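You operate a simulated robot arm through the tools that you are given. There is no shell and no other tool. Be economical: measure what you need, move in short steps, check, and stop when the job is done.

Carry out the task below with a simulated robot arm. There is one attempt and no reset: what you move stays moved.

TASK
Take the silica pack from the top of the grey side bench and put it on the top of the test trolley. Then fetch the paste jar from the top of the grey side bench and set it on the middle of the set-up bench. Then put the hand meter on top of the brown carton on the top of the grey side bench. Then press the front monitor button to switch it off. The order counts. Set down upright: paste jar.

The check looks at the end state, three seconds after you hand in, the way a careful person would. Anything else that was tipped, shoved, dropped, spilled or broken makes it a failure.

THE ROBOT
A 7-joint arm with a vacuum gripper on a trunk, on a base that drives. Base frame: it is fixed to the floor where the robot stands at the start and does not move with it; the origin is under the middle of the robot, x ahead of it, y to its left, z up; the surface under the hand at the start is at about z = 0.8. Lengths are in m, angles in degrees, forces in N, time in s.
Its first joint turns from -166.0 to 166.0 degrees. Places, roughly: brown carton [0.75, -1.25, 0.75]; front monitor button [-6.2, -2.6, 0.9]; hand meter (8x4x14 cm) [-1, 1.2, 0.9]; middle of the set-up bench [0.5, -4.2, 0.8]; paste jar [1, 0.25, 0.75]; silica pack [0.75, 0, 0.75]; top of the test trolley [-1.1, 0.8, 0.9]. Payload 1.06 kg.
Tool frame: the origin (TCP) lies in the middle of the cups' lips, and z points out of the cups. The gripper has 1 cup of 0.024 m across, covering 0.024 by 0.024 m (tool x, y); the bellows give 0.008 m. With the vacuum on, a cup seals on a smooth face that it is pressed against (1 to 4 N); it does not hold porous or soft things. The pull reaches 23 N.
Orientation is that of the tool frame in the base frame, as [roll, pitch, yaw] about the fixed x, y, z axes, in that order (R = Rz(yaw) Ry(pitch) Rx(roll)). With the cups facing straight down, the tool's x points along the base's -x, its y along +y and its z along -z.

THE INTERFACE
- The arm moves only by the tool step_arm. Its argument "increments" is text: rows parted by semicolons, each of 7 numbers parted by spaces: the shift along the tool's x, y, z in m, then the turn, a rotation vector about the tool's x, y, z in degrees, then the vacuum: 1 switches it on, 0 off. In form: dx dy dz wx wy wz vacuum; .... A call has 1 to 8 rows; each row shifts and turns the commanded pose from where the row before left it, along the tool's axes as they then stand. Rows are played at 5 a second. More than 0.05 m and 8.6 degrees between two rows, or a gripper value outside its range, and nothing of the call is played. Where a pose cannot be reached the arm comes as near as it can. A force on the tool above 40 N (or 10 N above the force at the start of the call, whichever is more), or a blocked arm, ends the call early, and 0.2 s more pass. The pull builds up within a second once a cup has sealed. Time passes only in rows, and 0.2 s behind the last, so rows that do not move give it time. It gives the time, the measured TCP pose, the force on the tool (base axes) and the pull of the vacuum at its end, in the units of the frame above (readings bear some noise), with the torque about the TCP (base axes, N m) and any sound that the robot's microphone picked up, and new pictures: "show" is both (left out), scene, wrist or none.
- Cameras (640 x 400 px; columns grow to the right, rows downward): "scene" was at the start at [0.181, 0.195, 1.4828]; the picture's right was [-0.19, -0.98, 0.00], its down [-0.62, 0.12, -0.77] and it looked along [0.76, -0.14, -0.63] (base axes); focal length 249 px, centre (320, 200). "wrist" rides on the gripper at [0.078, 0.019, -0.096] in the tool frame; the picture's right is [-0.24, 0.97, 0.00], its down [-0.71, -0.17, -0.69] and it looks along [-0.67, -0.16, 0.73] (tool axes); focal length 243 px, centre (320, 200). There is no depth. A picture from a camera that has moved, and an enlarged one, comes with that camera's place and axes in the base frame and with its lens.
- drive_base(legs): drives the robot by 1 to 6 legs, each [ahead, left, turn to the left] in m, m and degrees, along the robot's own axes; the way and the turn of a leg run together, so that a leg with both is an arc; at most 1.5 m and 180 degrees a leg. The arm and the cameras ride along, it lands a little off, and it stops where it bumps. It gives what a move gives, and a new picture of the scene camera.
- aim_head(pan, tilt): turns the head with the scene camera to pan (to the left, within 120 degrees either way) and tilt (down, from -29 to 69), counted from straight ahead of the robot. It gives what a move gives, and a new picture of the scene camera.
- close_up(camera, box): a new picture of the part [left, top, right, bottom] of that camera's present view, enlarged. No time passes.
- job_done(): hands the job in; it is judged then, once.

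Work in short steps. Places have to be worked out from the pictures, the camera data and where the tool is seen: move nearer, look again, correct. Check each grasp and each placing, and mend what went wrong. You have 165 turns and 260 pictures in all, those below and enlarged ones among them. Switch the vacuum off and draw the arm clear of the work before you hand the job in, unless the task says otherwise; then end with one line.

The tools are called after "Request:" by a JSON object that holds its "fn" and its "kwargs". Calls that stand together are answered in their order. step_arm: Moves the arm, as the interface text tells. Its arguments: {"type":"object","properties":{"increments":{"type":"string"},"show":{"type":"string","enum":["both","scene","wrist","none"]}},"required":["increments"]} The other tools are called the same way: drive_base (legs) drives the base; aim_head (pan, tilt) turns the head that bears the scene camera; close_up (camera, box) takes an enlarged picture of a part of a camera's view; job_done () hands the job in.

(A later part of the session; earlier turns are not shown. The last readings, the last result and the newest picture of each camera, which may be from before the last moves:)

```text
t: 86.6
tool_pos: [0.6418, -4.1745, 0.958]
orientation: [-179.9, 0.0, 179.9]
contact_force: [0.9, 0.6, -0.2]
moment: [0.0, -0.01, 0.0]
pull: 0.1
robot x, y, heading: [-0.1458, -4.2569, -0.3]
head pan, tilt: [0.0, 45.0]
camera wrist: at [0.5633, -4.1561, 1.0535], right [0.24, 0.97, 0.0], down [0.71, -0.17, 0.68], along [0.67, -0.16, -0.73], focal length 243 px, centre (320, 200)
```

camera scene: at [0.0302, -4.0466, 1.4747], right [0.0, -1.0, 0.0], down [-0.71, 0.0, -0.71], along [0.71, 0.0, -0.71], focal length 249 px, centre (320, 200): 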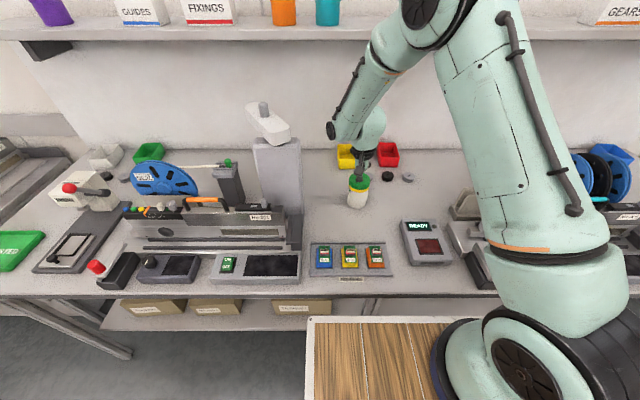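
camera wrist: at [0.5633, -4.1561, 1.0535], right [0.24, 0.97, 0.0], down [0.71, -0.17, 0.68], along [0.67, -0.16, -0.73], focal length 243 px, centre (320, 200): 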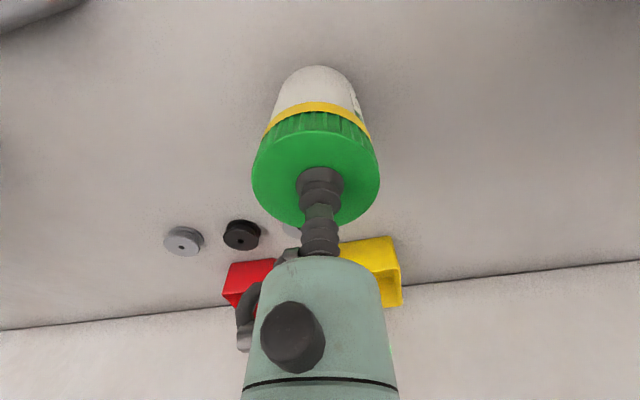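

Vacuum is off and the jar stands. I'll rise straight up and retract.

Request:
{"fn": "step_arm", "kwargs": {"increments": "0 0 -0.005 0 0 0 0;0 0 -0.03 0 0 0 0;0 0 -0.05 0 0 0 0;0 0 -0.05 0 0 0 0;0 0 -0.04 0 0 0 0;0.05 0 0 0 0 0 0;0.05 0 0 0 0 0 0;0.05 0 0 0 0 0 0"}}

```text
t: 88.4
tool_pos: [0.4889, -4.1759, 1.1329]
orientation: [-180.0, 0.0, 179.8]
contact_force: [0.9, -0.5, -0.9]
moment: [0.0, 0.02, -0.03]
pull: 0.1
robot x, y, heading: [-0.1476, -4.2574, -0.3]
head pan, tilt: [0.0, 45.0]
camera scene: at [0.0318, -4.0464, 1.4745], right [0.0, -1.0, 0.0], down [-0.71, 0.0, -0.71], along [0.71, 0.0, -0.71], focal length 249 px, centre (320, 200)
camera wrist: at [0.4113, -4.1567, 1.2285], right [0.24, 0.97, 0.0], down [0.71, -0.17, 0.68], along [0.66, -0.16, -0.73], focal length 243 px, centre (320, 200)
```

scene: 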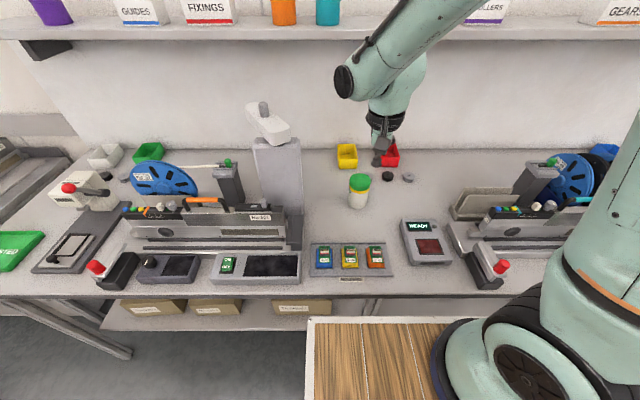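
wrist: 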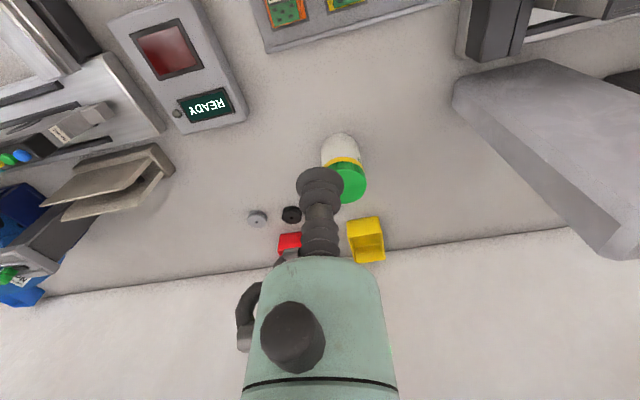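

The jar stands upright mid-bench. I'll back out, turn left and drive up the aisle toward the trolley.

Request:
{"fn": "drive_base", "kwargs": {"legs": [[-0.4, 0, 0.3], [0, 0, 90], [1.5, 0, 0], [1.3, 0, 0]]}}

Request:
{"fn": "aim_head", "kwargs": {"pan": 5, "tilt": 25}}

```text
t: 108.0
tool_pos: [-0.7153, -0.7946, 1.1325]
orientation: [180.0, 0.0, -89.2]
contact_force: [0.3, 0.0, 0.8]
moment: [-0.01, 0.0, 0.0]
pull: 0.0
robot x, y, heading: [-0.6263, -1.4287, 90.8]
head pan, tilt: [0.0, 45.0]
camera scene: at [-0.8388, -1.2505, 1.4746], right [1.0, 0.01, 0.0], down [0.01, -0.71, -0.71], along [-0.01, 0.71, -0.71], focal length 249 px, centre (320, 200)
```

scene: 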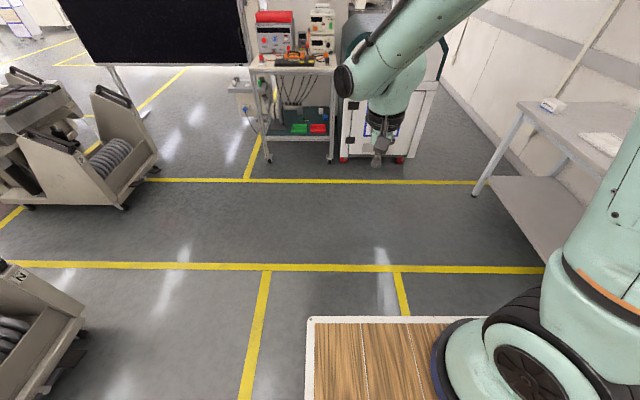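

```text
t: 108.8
tool_pos: [-0.7138, -0.7944, 1.1327]
orientation: [180.0, 0.0, -89.2]
contact_force: [0.3, 0.0, -0.6]
moment: [-0.03, 0.04, -0.01]
pull: 0.0
robot x, y, heading: [-0.6237, -1.4303, 90.6]
head pan, tilt: [5.0, 25.0]
camera scene: at [-0.847, -1.2402, 1.5051], right [0.99, 0.1, 0.0], down [0.04, -0.42, -0.91], along [-0.09, 0.9, -0.42], focal length 249 px, centre (320, 200)
```

scene: 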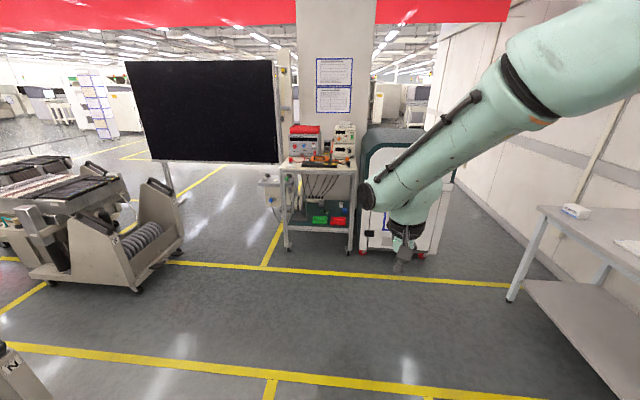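

The way to the trolley is clear. I'll drive to about (-1.0, -0.03), facing it.

Request:
{"fn": "drive_base", "kwargs": {"legs": [[1.4, 0.38, -0.6]]}}

Request:
{"fn": "aim_head", "kwargs": {"pan": 0, "tilt": 35}}

Request:
{"fn": "step_arm", "kwargs": {"increments": "0 0 0 0 0 0 0", "show": "wrist"}}

```text
t: 116.2
tool_pos: [-1.0966, 0.6288, 1.1334]
orientation: [180.0, 0.0, -90.4]
contact_force: [0.4, 0.1, -0.5]
moment: [-0.02, -0.05, 0.06]
pull: 0.1
robot x, y, heading: [-1.0211, -0.0099, 89.5]
head pan, tilt: [5.0, 25.0]
camera scene: at [-1.2381, 0.1851, 1.5051], right [1.0, 0.08, 0.0], down [0.03, -0.42, -0.91], along [-0.07, 0.9, -0.42], focal length 249 px, centre (320, 200)
```

scene: 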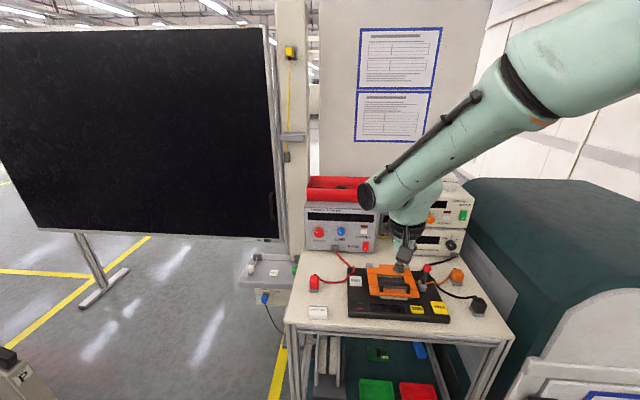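

```text
t: 116.9
tool_pos: [-1.0979, 0.6282, 1.1334]
orientation: [-180.0, 0.0, -90.3]
contact_force: [0.6, 0.8, -0.9]
moment: [-0.01, 0.03, -0.01]
pull: 0.0
robot x, y, heading: [-1.0207, -0.011, 89.5]
head pan, tilt: [0.0, 35.0]
camera scene: at [-1.2302, 0.1813, 1.4894], right [1.0, -0.01, 0.0], down [0.0, -0.57, -0.82], along [0.01, 0.82, -0.57], focal length 249 px, centre (320, 200)
```

scene: 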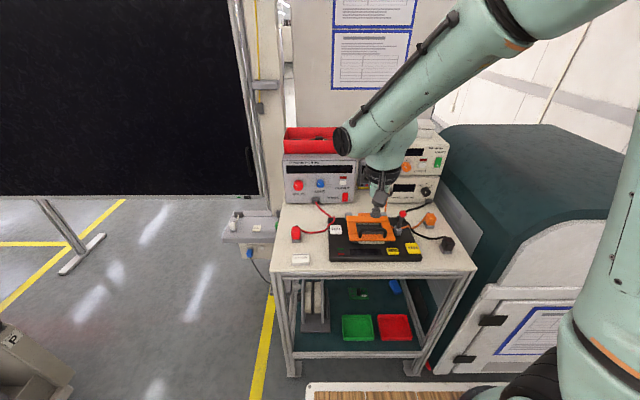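

```text
t: 117.3
tool_pos: [-1.0961, 0.6276, 1.1333]
orientation: [-180.0, 0.1, -90.4]
contact_force: [0.0, -0.6, 0.5]
moment: [0.01, 0.03, 0.03]
pull: 0.0
robot x, y, heading: [-1.0186, -0.009, 89.5]
head pan, tilt: [0.0, 35.0]
camera wrist: at [-1.1161, 0.5499, 1.2289], right [-0.97, 0.24, 0.0], down [0.18, 0.71, 0.68], along [0.17, 0.66, -0.73], focal length 243 px, centre (320, 200)
```

wrist: 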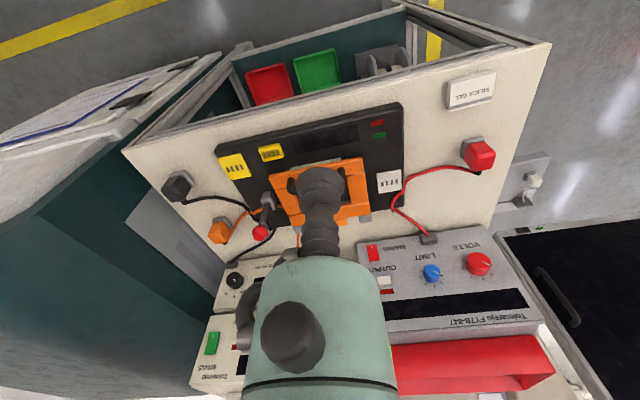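

The meter is hidden behind the arm. I'll move the arm up and to the right to get a view.

Request:
{"fn": "step_arm", "kwargs": {"increments": "0 -0.03 -0.04 0 0 0 0;0 -0.045 -0.02 0 0 0 0;0 -0.05 0 0 0 0 0;0 -0.05 0 0 0 0 0;0 -0.05 0 0 0 0 0;0 -0.05 0 0 0 0 0;0 -0.05 0 0 0 0 0", "show": "scene"}}

Request:
{"fn": "close_up", "kwargs": {"camera": "scene", "box": [260, 110, 460, 270]}}

```text
t: 118.9
tool_pos: [-0.7718, 0.6243, 1.1932]
orientation: [-180.0, 0.0, -90.1]
contact_force: [0.5, 0.0, 0.5]
moment: [0.02, 0.0, 0.03]
pull: 0.1
robot x, y, heading: [-1.0205, -0.0084, 90.0]
head pan, tilt: [0.0, 35.0]
camera scene: at [-1.2306, 0.181, 1.4893], right [1.0, -0.01, 0.0], down [0.0, -0.57, -0.82], along [0.01, 0.82, -0.57], focal length 249 px, centre (320, 200)
```

scene: 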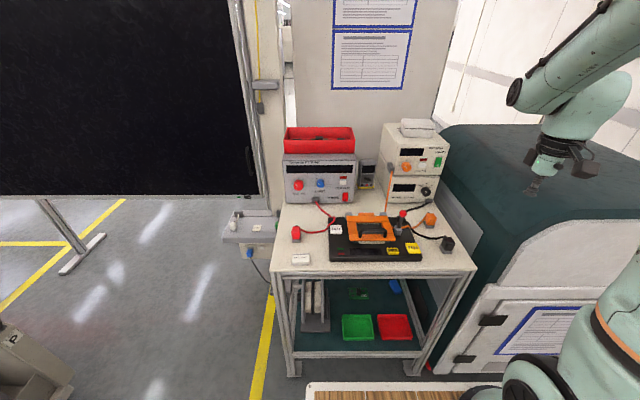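

```text
2.50 times, centred on (360, 190) of scene
camera zoom: at [-1.2306, 0.181, 1.4893], right [1.0, -0.01, 0.0], down [0.0, -0.57, -0.82], along [0.01, 0.82, -0.57], focal length 622 px, centre (220, 225)
```

zoom: 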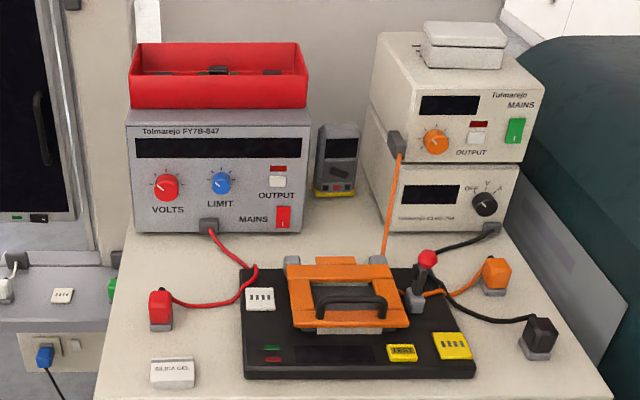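

The meter stands upright between the two supplies: top centre ≈ (-1.005, 1.19, 1.005), in a gap from x≈-1.08 to -0.93. I'll bring the tool to centre and higher, then drive forward about 0.23 m for reach.

Request:
{"fn": "step_arm", "kwargs": {"increments": "0 0.04 -0.025 0 0 0 0;0 0.04 -0.025 0 0 0 0;0 0.04 -0.025 0 0 0 0;0 0.04 -0.025 0 0 0 0;0 0.045 0 0 0 0 0;0 0.03 0 0 0 0 0;0 0 0 0 0 0 0", "show": "none"}}

Request:
{"fn": "drive_base", "kwargs": {"legs": [[0.22, 0, 0]]}}

Request:
{"fn": "step_arm", "kwargs": {"increments": "0 0 0 0 0 0 0", "show": "wrist"}}

```text
t: 120.5
tool_pos: [-1.0076, 0.6262, 1.293]
orientation: [180.0, 0.0, -90.4]
contact_force: [0.0, 0.6, 0.0]
moment: [-0.02, -0.01, -0.03]
pull: 0.1
robot x, y, heading: [-1.0215, -0.0106, 89.8]
head pan, tilt: [0.0, 35.0]
```

```text
t: 122.1
tool_pos: [-0.9988, 0.8406, 1.2933]
orientation: [180.0, 0.0, -91.0]
contact_force: [0.4, -0.2, -0.7]
moment: [-0.02, -0.01, 0.01]
pull: 0.0
robot x, y, heading: [-1.0161, 0.2087, 89.2]
head pan, tilt: [0.0, 35.0]
camera scene: at [-1.2262, 0.3975, 1.4894], right [1.0, -0.01, 0.0], down [-0.01, -0.57, -0.82], along [0.01, 0.82, -0.57], focal length 249 px, centre (320, 200)
```

scene: 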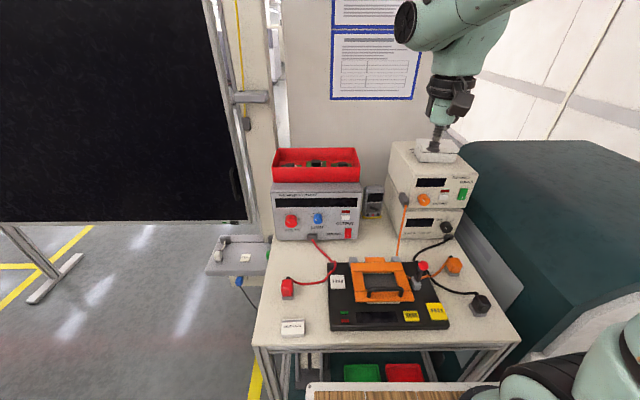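

```text
t: 122.5
tool_pos: [-0.9999, 0.8408, 1.2946]
orientation: [-179.9, -0.2, -90.8]
contact_force: [0.3, -0.2, 0.3]
moment: [0.01, -0.01, 0.02]
pull: 0.0
robot x, y, heading: [-1.0152, 0.2016, 89.3]
head pan, tilt: [0.0, 35.0]
camera wrist: at [-1.0186, 0.7629, 1.389], right [-0.97, 0.25, 0.0], down [0.18, 0.71, 0.68], along [0.17, 0.66, -0.73], focal length 243 px, centre (320, 200)
```

wrist: 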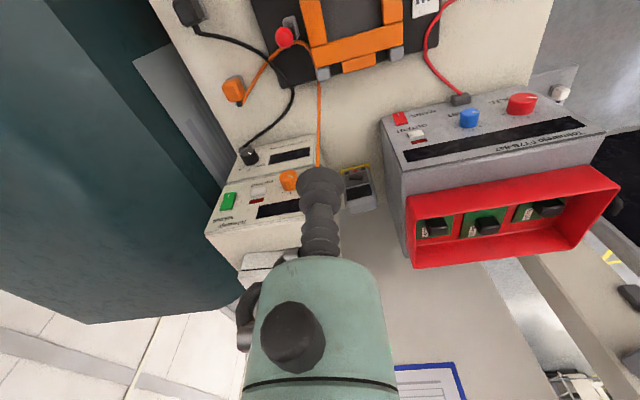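

I'll enlarge both views on the meter to triangulate.

Request:
{"fn": "close_up", "kwargs": {"camera": "scene", "box": [340, 160, 420, 240]}}

Request:
{"fn": "close_up", "kwargs": {"camera": "wrist", "box": [300, 130, 420, 250]}}

```text
5.00 times, centred on (380, 200) of scene
camera zoom: at [-1.2262, 0.3975, 1.4894], right [1.0, -0.01, 0.0], down [-0.01, -0.57, -0.82], along [0.01, 0.82, -0.57], focal length 1243 px, centre (20, 200)
```

zoom: 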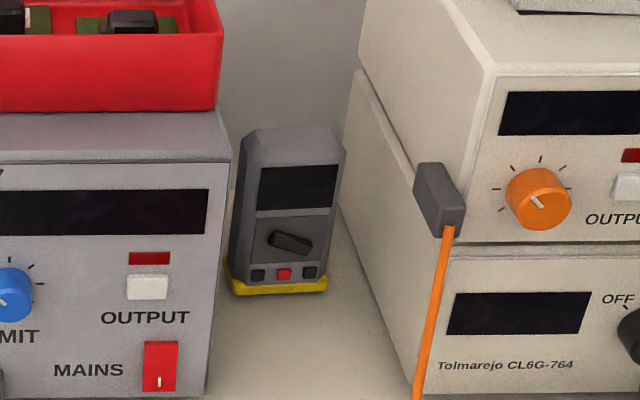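

```text
3.33 times, centred on (360, 190) of wrist
camera zoom: at [-1.0186, 0.7629, 1.389], right [-0.97, 0.25, 0.0], down [0.18, 0.71, 0.68], along [0.17, 0.66, -0.73], focal length 809 px, centre (187, 233)
```

zoom: 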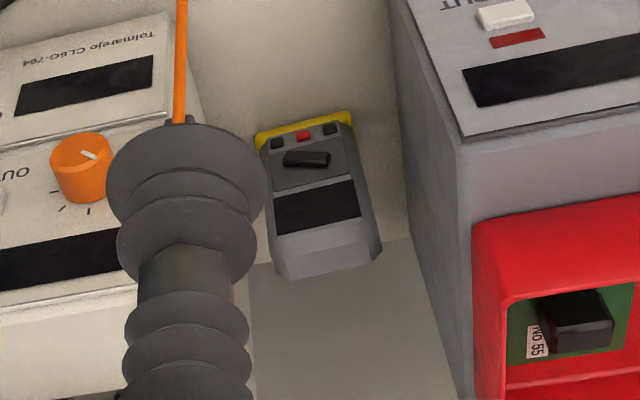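

Estimate: meter top ≈ (-1.015, 1.16, 1.0). I'll extend to y≈1.12 at height, then lower a bit and look again.

Request:
{"fn": "step_arm", "kwargs": {"increments": "-0.047 0.003 0 0 0 0 0;-0.047 0.003 0 0 0 0 0;-0.047 0.003 0 0 0 0 0;-0.047 0.003 0 0 0 0 0;-0.047 0.003 0 0 0 0 0;-0.04 0 0 0 0 0 0;0 0 0.045 0 0 0 0;0 0 0.045 0 0 0 0"}}

```text
t: 124.3
tool_pos: [-1.0086, 1.1179, 1.204]
orientation: [180.0, 0.1, -90.8]
contact_force: [0.1, -0.4, 0.1]
moment: [0.04, 0.04, -0.03]
pull: 0.1
robot x, y, heading: [-1.0173, 0.2055, 89.0]
head pan, tilt: [0.0, 35.0]
camera scene: at [-1.2262, 0.3972, 1.4894], right [1.0, -0.01, 0.0], down [-0.01, -0.57, -0.82], along [0.01, 0.82, -0.57], focal length 249 px, centre (320, 200)
camera wrist: at [-1.0288, 1.0398, 1.2989], right [-0.97, 0.25, 0.0], down [0.18, 0.71, 0.69], along [0.17, 0.66, -0.73], focal length 243 px, centre (320, 200)
```

scene: 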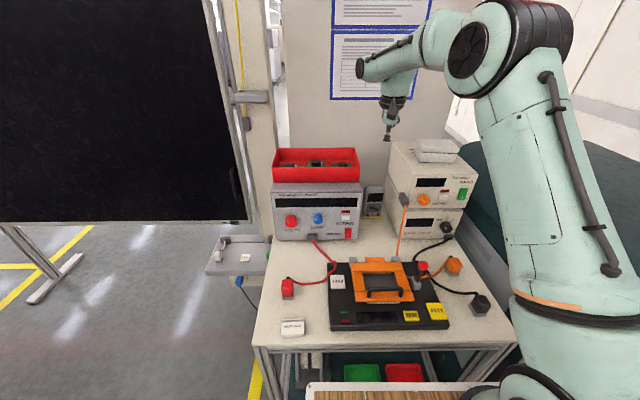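
wrist: 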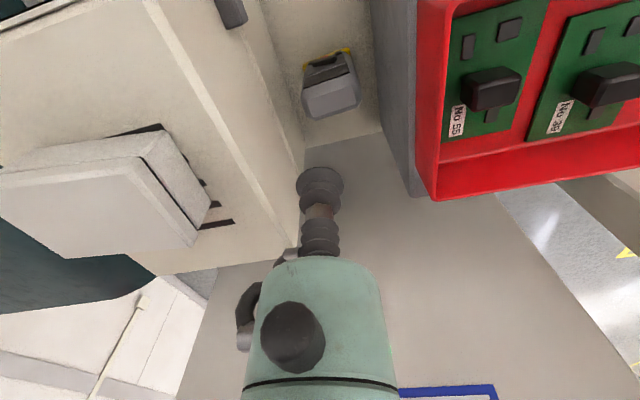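

Request:
{"fn": "close_up", "kwargs": {"camera": "wrist", "box": [280, 40, 380, 130]}}

```text
4.44 times, centred on (330, 85) of wrist
camera zoom: at [-1.0288, 1.0398, 1.2989], right [-0.97, 0.25, 0.0], down [0.18, 0.71, 0.69], along [0.17, 0.66, -0.73], focal length 1078 px, centre (276, 711)
```

zoom: 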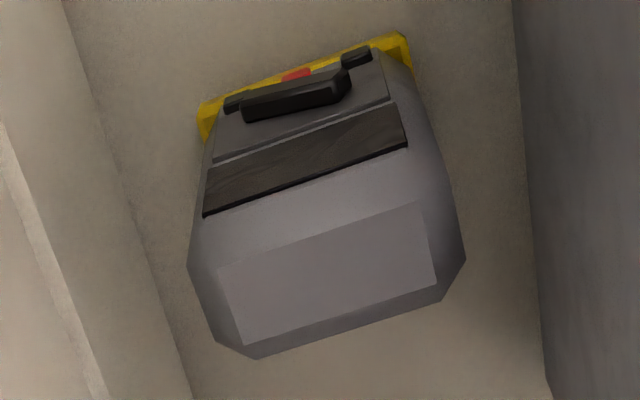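

The meter's top flat is narrow (~2.3 × 5.8 cm), centred at ≈(-1.014, 1.153). The gap allows the ~3.5 cm radius gripper. I'll lower over it and recheck.

Request:
{"fn": "step_arm", "kwargs": {"increments": "-0.035 0.005 0 0 0 0 0;0 0 0.04 0 0 0 0;0 0 0.04 0 0 0 0;0 0 0.03 0 0 0 0;0 0 0 0 0 0 0", "show": "wrist"}}

Request:
{"fn": "close_up", "kwargs": {"camera": "wrist", "box": [260, 80, 400, 220]}}

Request:
{"fn": "close_up", "kwargs": {"camera": "scene", "box": [320, 120, 440, 220]}}

```text
t: 125.5
tool_pos: [-1.0107, 1.1524, 1.0944]
orientation: [-179.9, 0.0, -90.9]
contact_force: [-0.3, -0.1, -0.8]
moment: [0.01, -0.01, 0.02]
pull: 0.0
robot x, y, heading: [-1.0145, 0.2047, 89.0]
head pan, tilt: [0.0, 35.0]
camera wrist: at [-1.0304, 1.0737, 1.1889], right [-0.97, 0.25, 0.0], down [0.18, 0.71, 0.68], along [0.17, 0.66, -0.73], focal length 243 px, centre (320, 200)
```

wrist: 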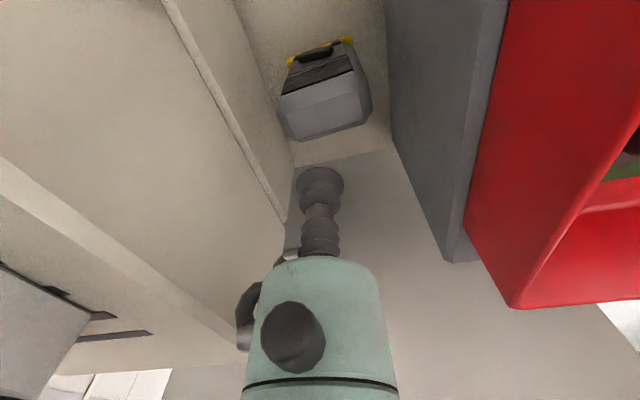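

```text
2.86 times, centred on (330, 150) of wrist
camera zoom: at [-1.0304, 1.0737, 1.1889], right [-0.97, 0.25, 0.0], down [0.18, 0.71, 0.68], along [0.17, 0.66, -0.73], focal length 693 px, centre (291, 343)
```

zoom: 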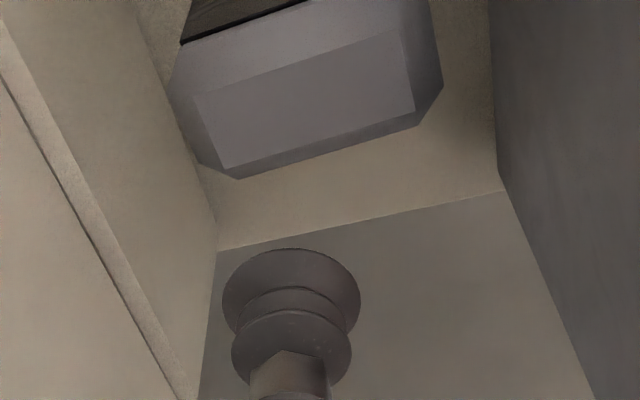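

```text
4.00 times, centred on (380, 170) of scene
camera zoom: at [-1.2262, 0.3975, 1.4894], right [1.0, -0.01, 0.0], down [-0.01, -0.57, -0.82], along [0.01, 0.82, -0.57], focal length 994 px, centre (80, 320)
```

zoom: 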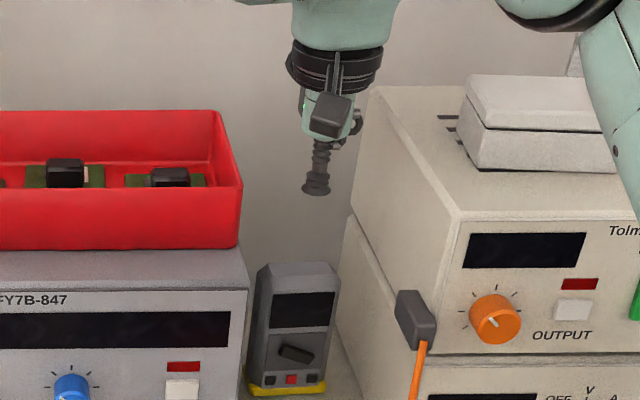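

Top flat centre consistent at (-1.014, 1.152). I'll lower to ~3 cm above for a final alignment check.

Request:
{"fn": "step_arm", "kwargs": {"increments": "0 0.004 0.035 0 0 0 0;0 0 0.015 0 0 0 0;0 0 0 0 0 0 0", "show": "none"}}

Request:
{"fn": "close_up", "kwargs": {"camera": "wrist", "box": [260, 80, 400, 220]}}

Request:
{"fn": "close_up", "kwargs": {"camera": "scene", "box": [340, 140, 420, 220]}}

```text
t: 126.3
tool_pos: [-1.0159, 1.1511, 1.0433]
orientation: [-180.0, 0.0, -90.9]
contact_force: [0.7, 0.6, 0.0]
moment: [0.03, -0.03, -0.02]
pull: 0.2
robot x, y, heading: [-1.0139, 0.2067, 88.9]
head pan, tilt: [0.0, 35.0]
```

```text
2.86 times, centred on (330, 150) of wrist
camera zoom: at [-1.0357, 1.0732, 1.1387], right [-0.97, 0.25, 0.0], down [0.18, 0.71, 0.68], along [0.17, 0.66, -0.73], focal length 693 px, centre (291, 343)
```

zoom: 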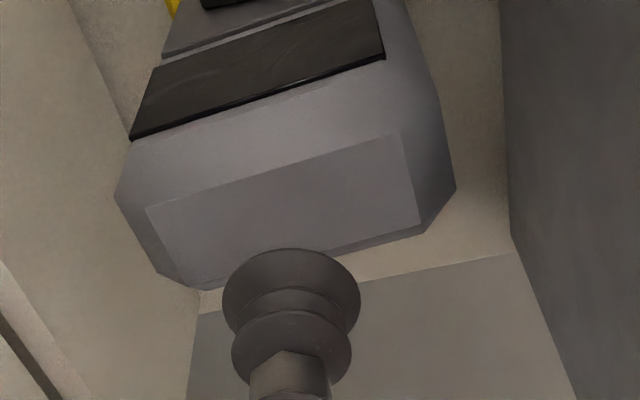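

```text
5.00 times, centred on (380, 180) of scene
camera zoom: at [-1.2262, 0.3975, 1.4894], right [1.0, -0.01, 0.0], down [-0.01, -0.57, -0.82], along [0.01, 0.82, -0.57], focal length 1243 px, centre (20, 300)
```

zoom: 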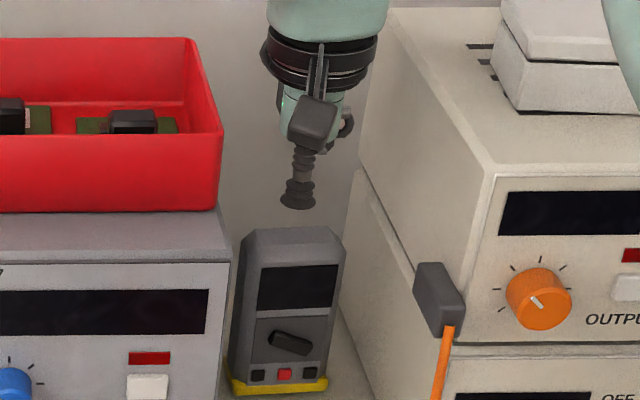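

Centre aligned within ~1–2 mm. I'll descend gently with vacuum on and see whether it seals.

Request:
{"fn": "step_arm", "kwargs": {"increments": "0 -0.001 0.02 0 0 0 1;0 0 0.008 0 0 0 1;0 0 0.004 0 0 0 1;0 0 0.003 0 0 0 1;0 0 0 0 0 0 1", "show": "wrist"}}

```text
t: 127.5
tool_pos: [-1.0165, 1.15, 1.0109]
orientation: [-180.0, 0.1, -90.9]
contact_force: [2.1, -2.5, 18.3]
moment: [0.03, 0.01, 0.0]
pull: 22.8
robot x, y, heading: [-1.0135, 0.2058, 89.2]
head pan, tilt: [0.0, 35.0]
camera wrist: at [-1.0375, 1.0725, 1.1056], right [-0.97, 0.25, 0.0], down [0.18, 0.7, 0.69], along [0.17, 0.66, -0.73], focal length 243 px, centre (320, 200)
```

wrist: 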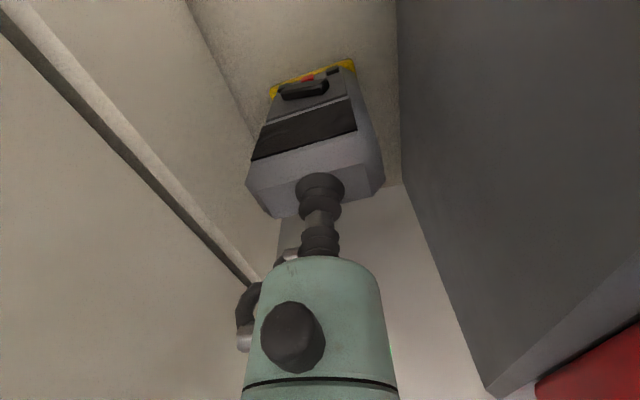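

Sealed with full pull. I'll lift straight up 0.3 m.

Request:
{"fn": "step_arm", "kwargs": {"increments": "0 0 -0.01 0 0 0 1;0 0 -0.03 0 0 0 1;0 0 -0.045 0 0 0 1;0 0 -0.05 0 0 0 1;0 0 -0.05 0 0 0 1;0 0 -0.05 0 0 0 1;0 0 -0.05 0 0 0 1;0 0 -0.03 0 0 0 1"}}

```text
t: 129.3
tool_pos: [-1.016, 1.1541, 1.3225]
orientation: [-179.9, -0.1, -91.0]
contact_force: [0.6, 0.0, -2.9]
moment: [0.04, 0.05, 0.0]
pull: 22.7
robot x, y, heading: [-1.0184, 0.2009, 89.0]
head pan, tilt: [0.0, 35.0]
camera scene: at [-1.2262, 0.3976, 1.4894], right [1.0, -0.01, 0.0], down [-0.01, -0.57, -0.82], along [0.01, 0.82, -0.57], focal length 249 px, centre (320, 200)
camera wrist: at [-1.0358, 1.0762, 1.4188], right [-0.97, 0.25, 0.0], down [0.18, 0.71, 0.68], along [0.17, 0.66, -0.73], focal length 243 px, centre (320, 200)
```

scene: 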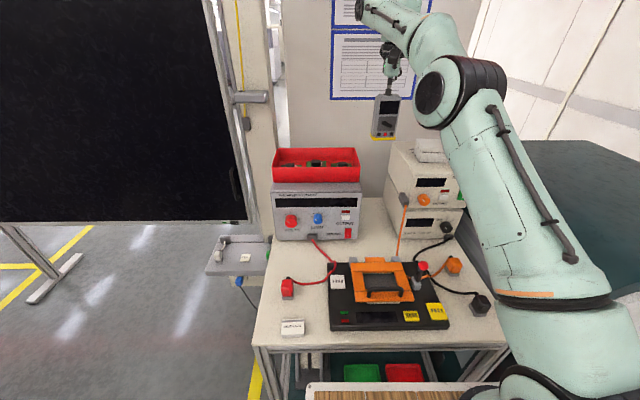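
wrist: 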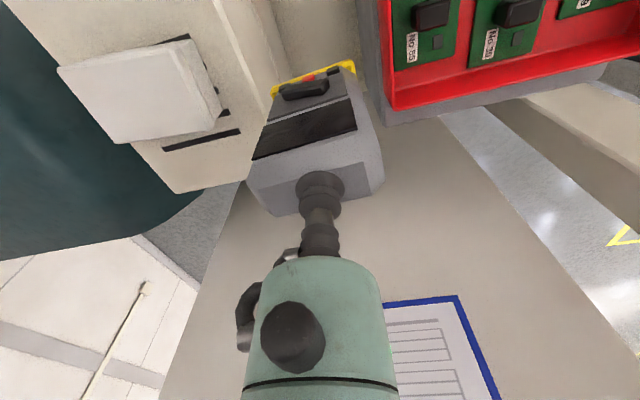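

Meter held. I'll retract toward the robot, then back away, turn to face the side bench, and move alongside the carton.

Request:
{"fn": "step_arm", "kwargs": {"increments": "0.05 0 0 0 0 0 1;0.05 0 0 0 0 0 1;0.05 0 0 0 0 0 1;0.05 0 0 0 0 0 1;0.05 0 0 0 0 0 1;0.05 0 0 0 0 0 1;0.04 0 0 0 0 0 1", "show": "none"}}

Request:
{"fn": "drive_base", "kwargs": {"legs": [[-0.42, 0, 0], [0, 0, -89], [0, -1.0, 0], [0.7, 0, 0]]}}

Request:
{"fn": "aim_head", "kwargs": {"pan": 0, "tilt": 30}}

```text
t: 130.9
tool_pos: [-1.0234, 0.8147, 1.3232]
orientation: [180.0, -0.1, -90.9]
contact_force: [0.0, 1.2, -2.7]
moment: [-0.05, 0.02, -0.02]
pull: 23.1
robot x, y, heading: [-1.0181, 0.2067, 89.2]
head pan, tilt: [0.0, 35.0]
```

```text
t: 145.4
tool_pos: [0.3037, -1.1706, 1.325]
orientation: [180.0, -0.1, -179.1]
contact_force: [0.9, 0.0, -3.5]
moment: [0.01, 0.01, 0.0]
pull: 22.7
robot x, y, heading: [-0.3004, -1.1955, 1.2]
head pan, tilt: [0.0, 35.0]
camera scene: at [-0.1223, -0.9817, 1.4894], right [0.02, -1.0, 0.0], down [-0.57, -0.01, -0.82], along [0.82, 0.01, -0.57], focal length 249 px, centre (320, 200)
```

scene: 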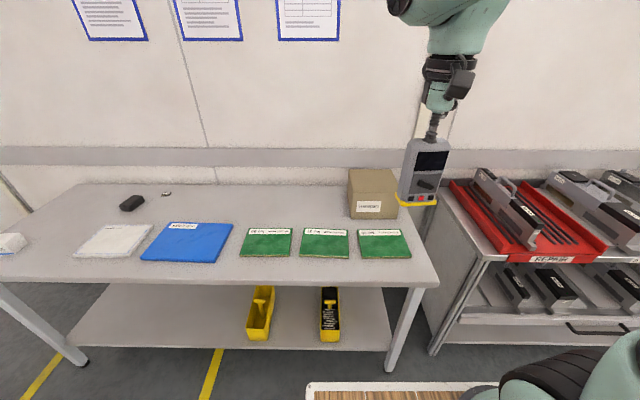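

```text
t: 146.1
tool_pos: [0.3036, -1.1693, 1.3241]
orientation: [180.0, -0.1, -179.1]
contact_force: [-0.7, -0.9, -3.5]
moment: [0.02, -0.04, 0.02]
pull: 22.9
robot x, y, heading: [-0.3025, -1.1956, 0.8]
head pan, tilt: [0.0, 30.0]
camera scene: at [-0.1199, -0.9817, 1.4971], right [0.02, -1.0, 0.0], down [-0.5, -0.01, -0.87], along [0.87, 0.01, -0.5], focal length 249 px, centre (320, 200)
```

scene: 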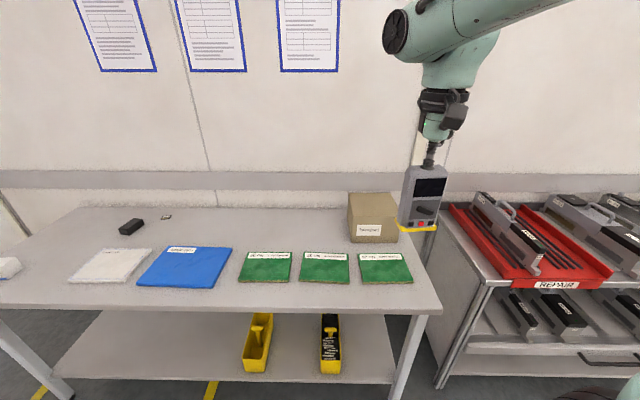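

Carton: front face x≈0.74, centre ≈(0.845, -1.21), top z≈0.93. I'll drive ahead 0.24 m and get a closer look.

Request:
{"fn": "drive_base", "kwargs": {"legs": [[0.24, 0, -0.9]]}}

Request:
{"fn": "step_arm", "kwargs": {"increments": "-0.05 0 0 0 0 0 1;-0.05 0 0 0 0 0 1;-0.05 0 0 0 0 0 1;0 0 0 0 0 0 1", "show": "both"}}

```text
t: 147.8
tool_pos: [0.5412, -1.1798, 1.3236]
orientation: [-180.0, 0.0, 179.8]
contact_force: [-0.3, -0.2, -2.2]
moment: [0.01, -0.01, -0.02]
pull: 23.0
robot x, y, heading: [-0.0646, -1.1965, -0.3]
head pan, tilt: [0.0, 30.0]
camera scene: at [0.1226, -0.9841, 1.4972], right [0.0, -1.0, 0.0], down [-0.5, 0.0, -0.87], along [0.87, 0.0, -0.5], focal length 249 px, centre (320, 200)
```

scene: 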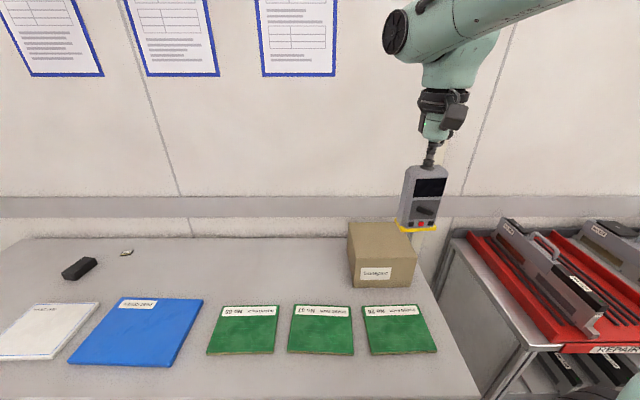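

```text
t: 148.8
tool_pos: [0.6935, -1.1812, 1.3257]
orientation: [180.0, 0.0, 179.7]
contact_force: [-0.3, 0.5, -3.3]
moment: [0.01, 0.0, 0.01]
pull: 22.8
robot x, y, heading: [-0.0664, -1.1935, -0.1]
head pan, tilt: [0.0, 30.0]
camera scene: at [0.1224, -0.9841, 1.4972], right [0.0, -1.0, 0.0], down [-0.5, 0.0, -0.87], along [0.87, 0.0, -0.5], focal length 249 px, centre (320, 200)
camera wrist: at [0.6153, -1.1615, 1.4208], right [0.24, 0.97, 0.0], down [0.71, -0.17, 0.68], along [0.66, -0.16, -0.73], focal length 243 px, centre (320, 200)
```

scene: 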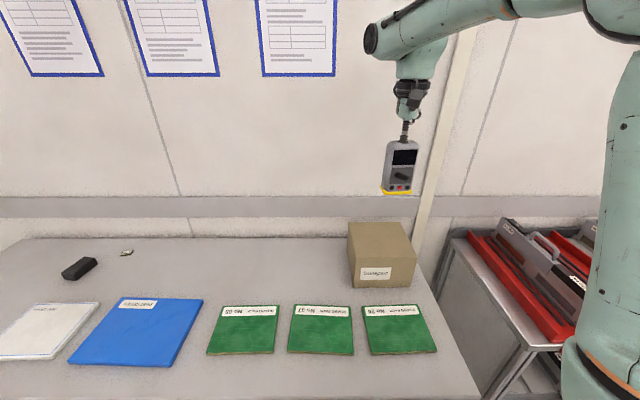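
wrist: 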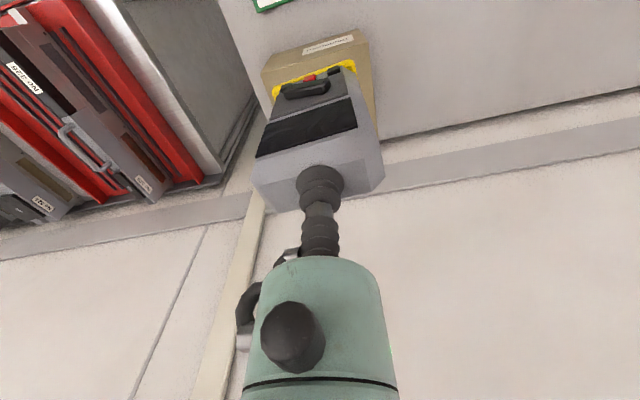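

Carton top centre ≈ (0.836, -1.206, 0.924). I'll move above it and lower to about 4 cm over the top.

Request:
{"fn": "step_arm", "kwargs": {"increments": "-0.048 -0.008 0 0 0 0 1;-0.048 -0.008 0 0 0 0 1;-0.047 -0.009 0 0 0 0 1;0 0 0.05 0 0 0 1;0 0 0.05 0 0 0 1;0 0 0.05 0 0 0 1;0 0 0.04 0 0 0 1;0 0 0 0 0 0 1"}}

Request:
{"fn": "close_up", "kwargs": {"camera": "scene", "box": [310, 150, 460, 300]}}

```text
t: 150.6
tool_pos: [0.8348, -1.2045, 1.1319]
orientation: [179.9, 0.0, 179.9]
contact_force: [0.2, -0.4, -3.0]
moment: [0.02, 0.0, 0.01]
pull: 22.7
robot x, y, heading: [-0.067, -1.1886, -0.0]
head pan, tilt: [0.0, 30.0]
camera scene: at [0.1226, -0.9841, 1.4972], right [0.0, -1.0, 0.0], down [-0.5, 0.0, -0.87], along [0.87, 0.0, -0.5], focal length 249 px, centre (320, 200)
camera wrist: at [0.7564, -1.1857, 1.2273], right [0.24, 0.97, 0.0], down [0.71, -0.17, 0.68], along [0.66, -0.16, -0.73], focal length 243 px, centre (320, 200)
```

scene: 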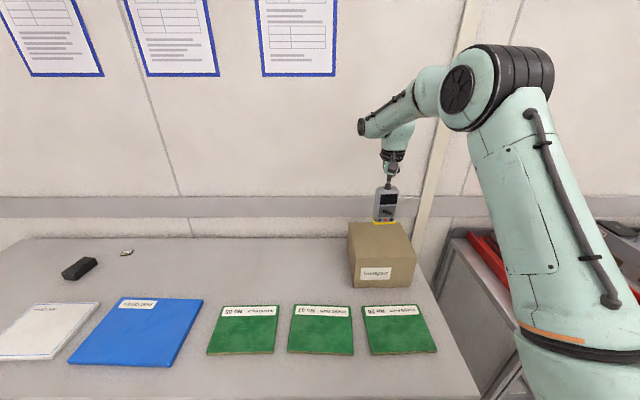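
wrist: 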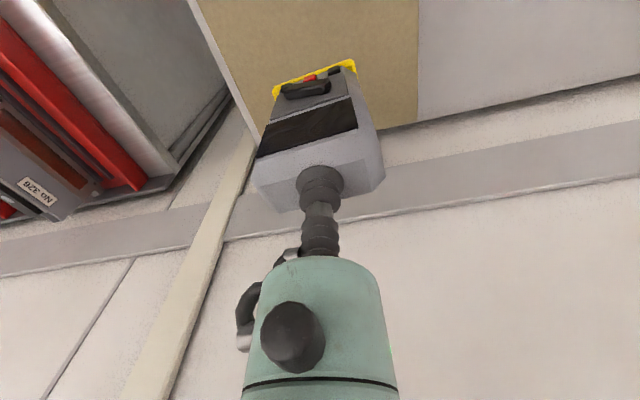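

```text
2.67 times, centred on (385, 225) of scene
camera zoom: at [0.1226, -0.9841, 1.4972], right [0.0, -1.0, 0.0], down [-0.5, 0.0, -0.87], along [0.87, 0.0, -0.5], focal length 663 px, centre (147, 133)
```

zoom: 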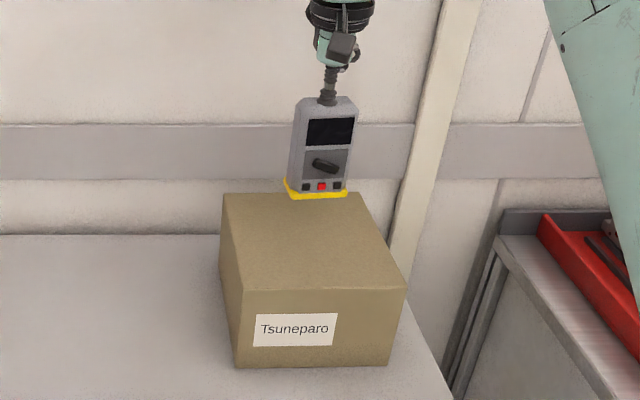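

Well placed above the carton centre. I'll lower carefully.

Request:
{"fn": "step_arm", "kwargs": {"increments": "0 0 0.03 0 0 0 1;0 0 0.015 0 0 0 1;0 0 0.006 0 0 0 1;0 0 0.004 0 0 0 1;0 0 0 0 0 0 1", "show": "scene"}}

```text
t: 151.8
tool_pos: [0.8344, -1.2044, 1.0801]
orientation: [179.9, 0.0, 179.7]
contact_force: [0.4, -0.3, -2.6]
moment: [0.01, 0.0, 0.0]
pull: 23.2
robot x, y, heading: [-0.0651, -1.1939, -0.2]
head pan, tilt: [0.0, 30.0]
camera scene: at [0.1226, -0.9841, 1.4972], right [0.0, -1.0, 0.0], down [-0.5, 0.0, -0.87], along [0.87, 0.0, -0.5], focal length 249 px, centre (320, 200)
```

scene: 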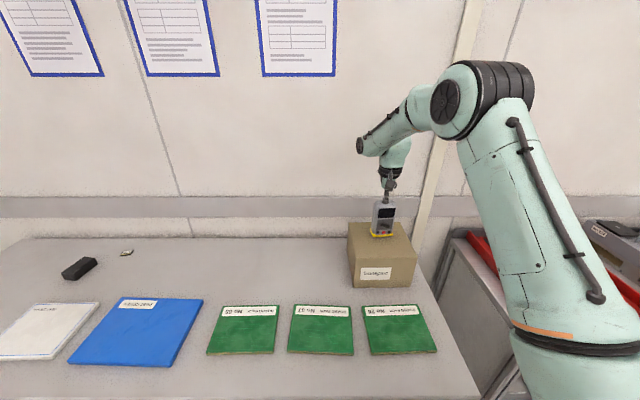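

Request:
{"fn": "step_arm", "kwargs": {"increments": "0 0 0.004 0 0 0 1;0 0 0.004 0 0 0 1;0 0 0.003 0 0 0 1;0 0 0 0 0 0 1", "show": "none"}}

```text
t: 152.8
tool_pos: [0.8335, -1.2064, 1.0695]
orientation: [-180.0, 0.1, 179.8]
contact_force: [2.8, 3.5, 20.0]
moment: [-0.04, -0.07, 0.0]
pull: 22.5
robot x, y, heading: [-0.0658, -1.1932, -0.4]
head pan, tilt: [0.0, 30.0]
```

Contact made. I'll ease up 3 mm, release and check before rising.

Request:
{"fn": "step_arm", "kwargs": {"increments": "0 0 -0.003 0 0 0 1;0 0 0 0 0 0 1;0 0 0 0 0 0 0;0 0 0 0 0 0 0;0 0 0 0 0 0 0;0 0 -0.003 0 0 0 0;0 0 -0.02 0 0 0 0;0 0 -0.04 0 0 0 0"}}

Request:
{"fn": "close_up", "kwargs": {"camera": "scene", "box": [310, 150, 460, 300]}}

```text
t: 154.6
tool_pos: [0.8353, -1.2066, 1.1333]
orientation: [-180.0, -0.2, 179.8]
contact_force: [0.4, 0.3, -0.3]
moment: [0.01, 0.05, 0.04]
pull: 0.1
robot x, y, heading: [-0.0625, -1.1908, -0.0]
head pan, tilt: [0.0, 30.0]
camera scene: at [0.1228, -0.9841, 1.4971], right [0.0, -1.0, 0.0], down [-0.5, 0.0, -0.87], along [0.87, 0.0, -0.5], focal length 249 px, centre (320, 200)
camera wrist: at [0.7572, -1.1869, 1.2281], right [0.24, 0.97, 0.0], down [0.71, -0.17, 0.68], along [0.66, -0.16, -0.73], focal length 243 px, centre (320, 200)
```

scene: 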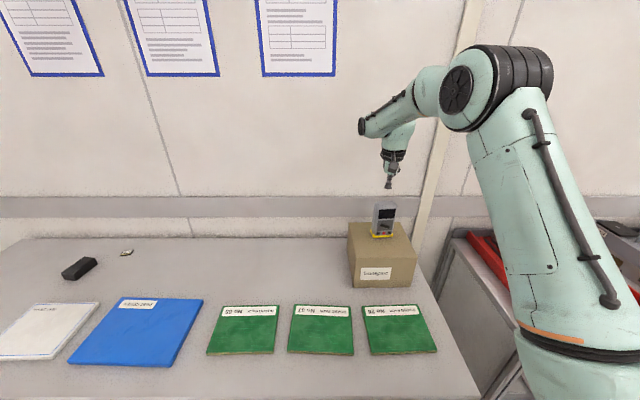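
wrist: 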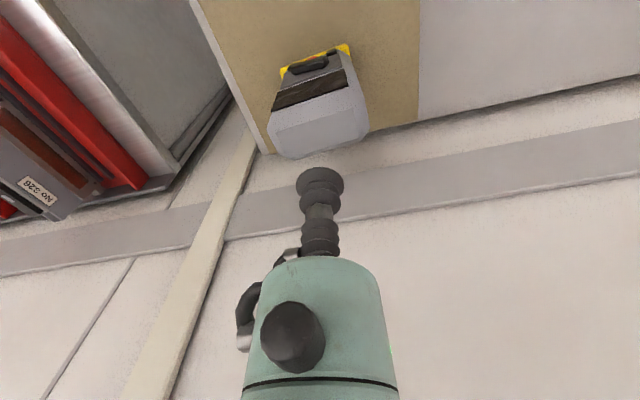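

```text
2.67 times, centred on (385, 225) of scene
camera zoom: at [0.1228, -0.9841, 1.4971], right [0.0, -1.0, 0.0], down [-0.5, 0.0, -0.87], along [0.87, 0.0, -0.5], focal length 663 px, centre (147, 133)
```

zoom: 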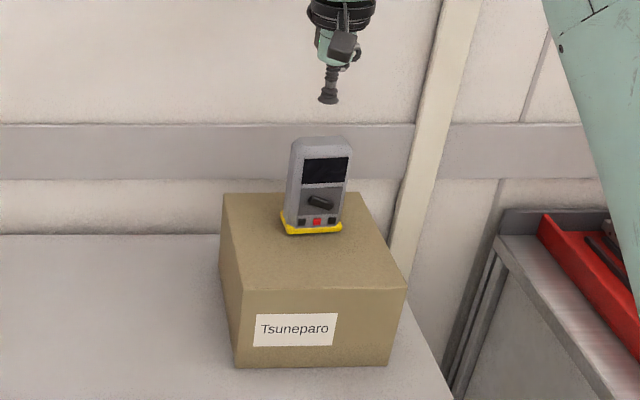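

The meter stands upright on the carton. I'll retract, back away from the bench and turn around to look for the monitor.

Request:
{"fn": "step_arm", "kwargs": {"increments": "0 0 -0.05 0 0 0 0;0 0 -0.05 0 0 0 0;0.03 0 -0.03 0 0 0 0;0.05 0 0 0 0 0 0;0.05 0 0 0 0 0 0;0.05 0 0 0 0 0 0;0.05 0 0 0 0 0 0;0.04 0 0 0 0 0 0", "show": "none"}}

Request:
{"fn": "drive_base", "kwargs": {"legs": [[-0.6, 0, 0], [0, 0, 178]]}}

Request:
{"fn": "aim_head", "kwargs": {"pan": 10, "tilt": 15}}

```text
t: 156.4
tool_pos: [0.5634, -1.2031, 1.264]
orientation: [179.9, -0.2, 179.7]
contact_force: [0.5, -0.3, -0.2]
moment: [-0.01, 0.01, 0.04]
pull: 0.1
robot x, y, heading: [-0.0653, -1.1926, -0.2]
head pan, tilt: [0.0, 30.0]
```

```text
t: 167.0
tool_pos: [-1.3002, -1.1167, 1.2647]
orientation: [180.0, 0.0, -6.2]
contact_force: [-0.1, -0.3, 0.1]
moment: [0.02, -0.02, -0.01]
pull: 0.1
robot x, y, heading: [-0.676, -1.1877, 173.9]
head pan, tilt: [0.0, 30.0]
camera scene: at [-0.8918, -1.3787, 1.4972], right [0.11, 0.99, 0.0], down [0.5, -0.05, -0.87], along [-0.86, 0.09, -0.5], focal length 249 px, centre (320, 200)
```

scene: 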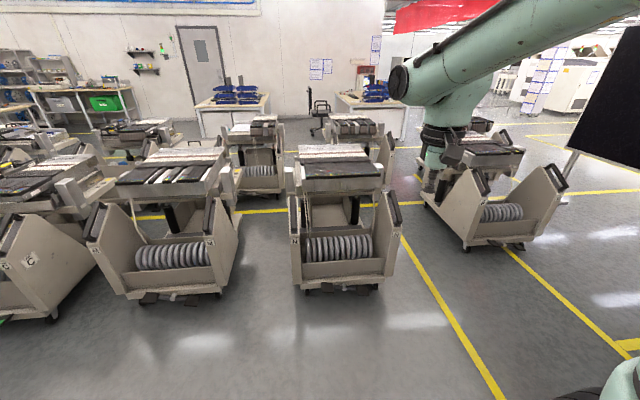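

```text
t: 167.8
tool_pos: [-1.3015, -1.1167, 1.2642]
orientation: [-180.0, 0.0, -6.2]
contact_force: [0.3, 0.3, 0.6]
moment: [-0.01, -0.02, 0.01]
pull: 0.1
robot x, y, heading: [-0.6752, -1.1908, 173.7]
head pan, tilt: [10.0, 15.0]
camera scene: at [-0.8951, -1.3946, 1.5213], right [-0.07, 1.0, 0.0], down [0.26, 0.02, -0.97], along [-0.96, -0.06, -0.26], focal length 249 px, centre (320, 200)
```

scene: 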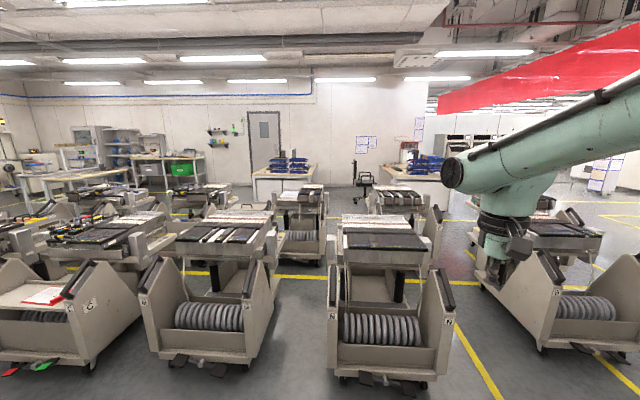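

The button should project near px (281,162), at the left desk with blue racks. Enlarging.

Request:
{"fn": "close_up", "kwargs": {"camera": "scene", "box": [230, 110, 350, 220]}}

Request:
{"fn": "aim_head", "kwargs": {"pan": -45, "tilt": 25}}

Request:
{"fn": "aim_head", "kwargs": {"pan": 55, "tilt": 20}}

```text
3.64 times, centred on (290, 165) of scene
camera zoom: at [-0.8951, -1.3946, 1.5213], right [-0.07, 1.0, 0.0], down [0.26, 0.02, -0.97], along [-0.96, -0.06, -0.26], focal length 904 px, centre (429, 327)
```

zoom: 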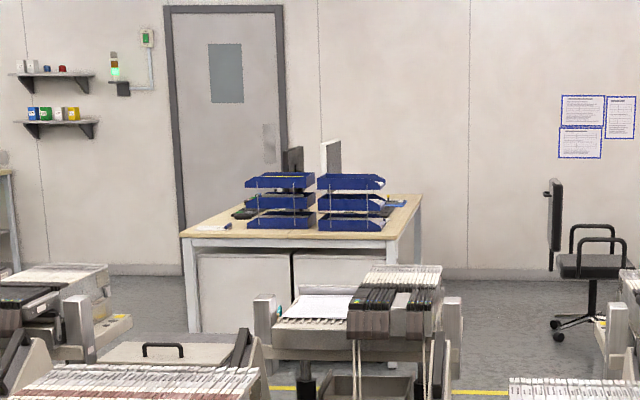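

```text
t: 169.0
tool_pos: [-1.3014, -1.116, 1.264]
orientation: [180.0, 0.0, -6.3]
contact_force: [0.7, 0.5, -0.9]
moment: [0.01, -0.02, -0.02]
pull: 0.1
robot x, y, heading: [-0.674, -1.1898, 174.0]
head pan, tilt: [-45.0, 25.0]
camera scene: at [-0.8597, -1.3167, 1.5052], right [0.78, 0.63, 0.0], down [0.27, -0.33, -0.91], along [-0.57, 0.71, -0.42], focal length 249 px, centre (320, 200)
```

scene: 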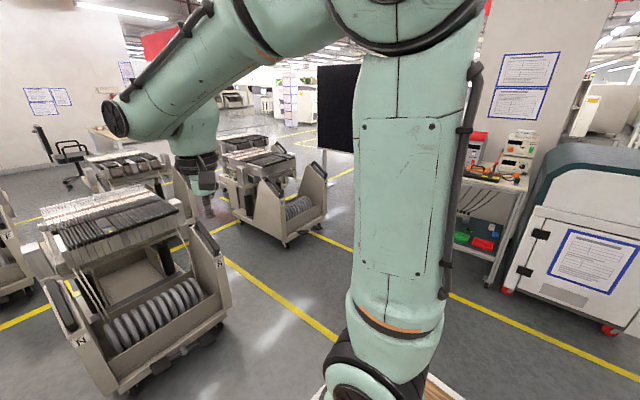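

```text
t: 170.8
tool_pos: [-1.301, -1.1169, 1.2639]
orientation: [-179.9, 0.0, -6.2]
contact_force: [-0.4, -0.3, 0.7]
moment: [0.05, -0.01, 0.0]
pull: 0.0
robot x, y, heading: [-0.6761, -1.1896, 173.8]
head pan, tilt: [55.0, 20.0]
camera scene: at [-0.8632, -1.4585, 1.5132], right [-0.75, 0.66, 0.0], down [0.23, 0.26, -0.94], along [-0.62, -0.71, -0.34], focal length 249 px, centre (320, 200)
```

scene: 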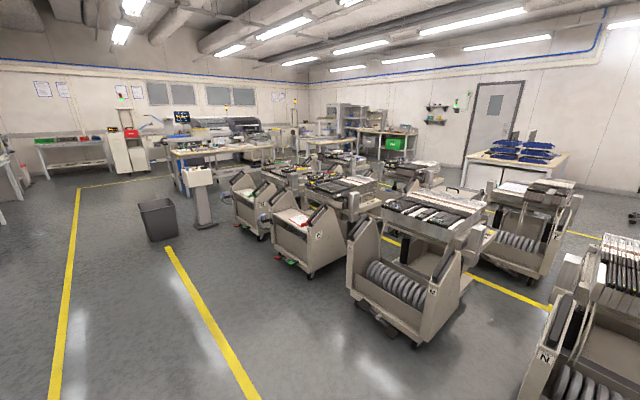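

The monitor desk is across the cart bays. There seems to be a ~0.7 m lane between carts at y≈-0.45. I'll line up with it and look down it.

Request:
{"fn": "drive_base", "kwargs": {"legs": [[0, 0, 6.1], [0, -0.75, 0]]}}

Request:
{"fn": "aim_head", "kwargs": {"pan": 0, "tilt": 20}}

```text
t: 175.4
tool_pos: [-1.3157, -0.4407, 1.2653]
orientation: [180.0, -0.1, 1.7]
contact_force: [0.4, -0.1, 0.6]
moment: [-0.02, 0.01, -0.03]
pull: 0.1
robot x, y, heading: [-0.6866, -0.4284, -178.2]
head pan, tilt: [55.0, 20.0]
camera scene: at [-0.8359, -0.7194, 1.5132], right [-0.84, 0.55, 0.0], down [0.19, 0.29, -0.94], along [-0.52, -0.79, -0.34], focal length 249 px, centre (320, 200)
```

scene: 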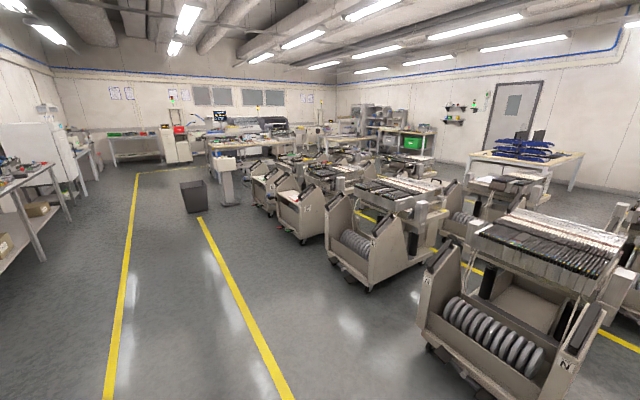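

```text
t: 176.7
tool_pos: [-1.3172, -0.4408, 1.2643]
orientation: [-179.9, 0.0, 1.7]
contact_force: [0.1, 0.0, -0.2]
moment: [-0.03, -0.04, -0.02]
pull: 0.0
robot x, y, heading: [-0.6879, -0.4277, -178.2]
head pan, tilt: [0.0, 20.0]
camera scene: at [-0.8778, -0.6445, 1.5132], right [-0.03, 1.0, 0.0], down [0.34, 0.01, -0.94], along [-0.94, -0.03, -0.34], focal length 249 px, centre (320, 200)
```

scene: 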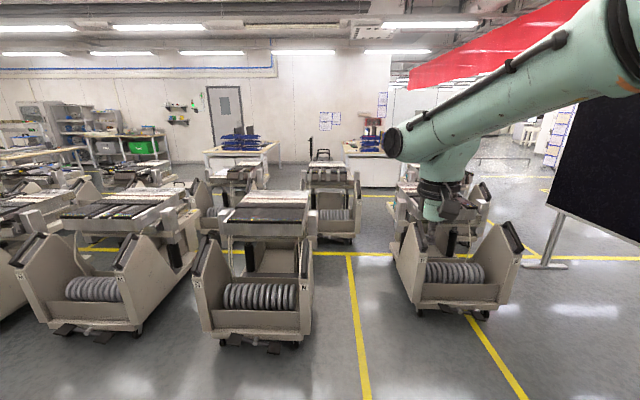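

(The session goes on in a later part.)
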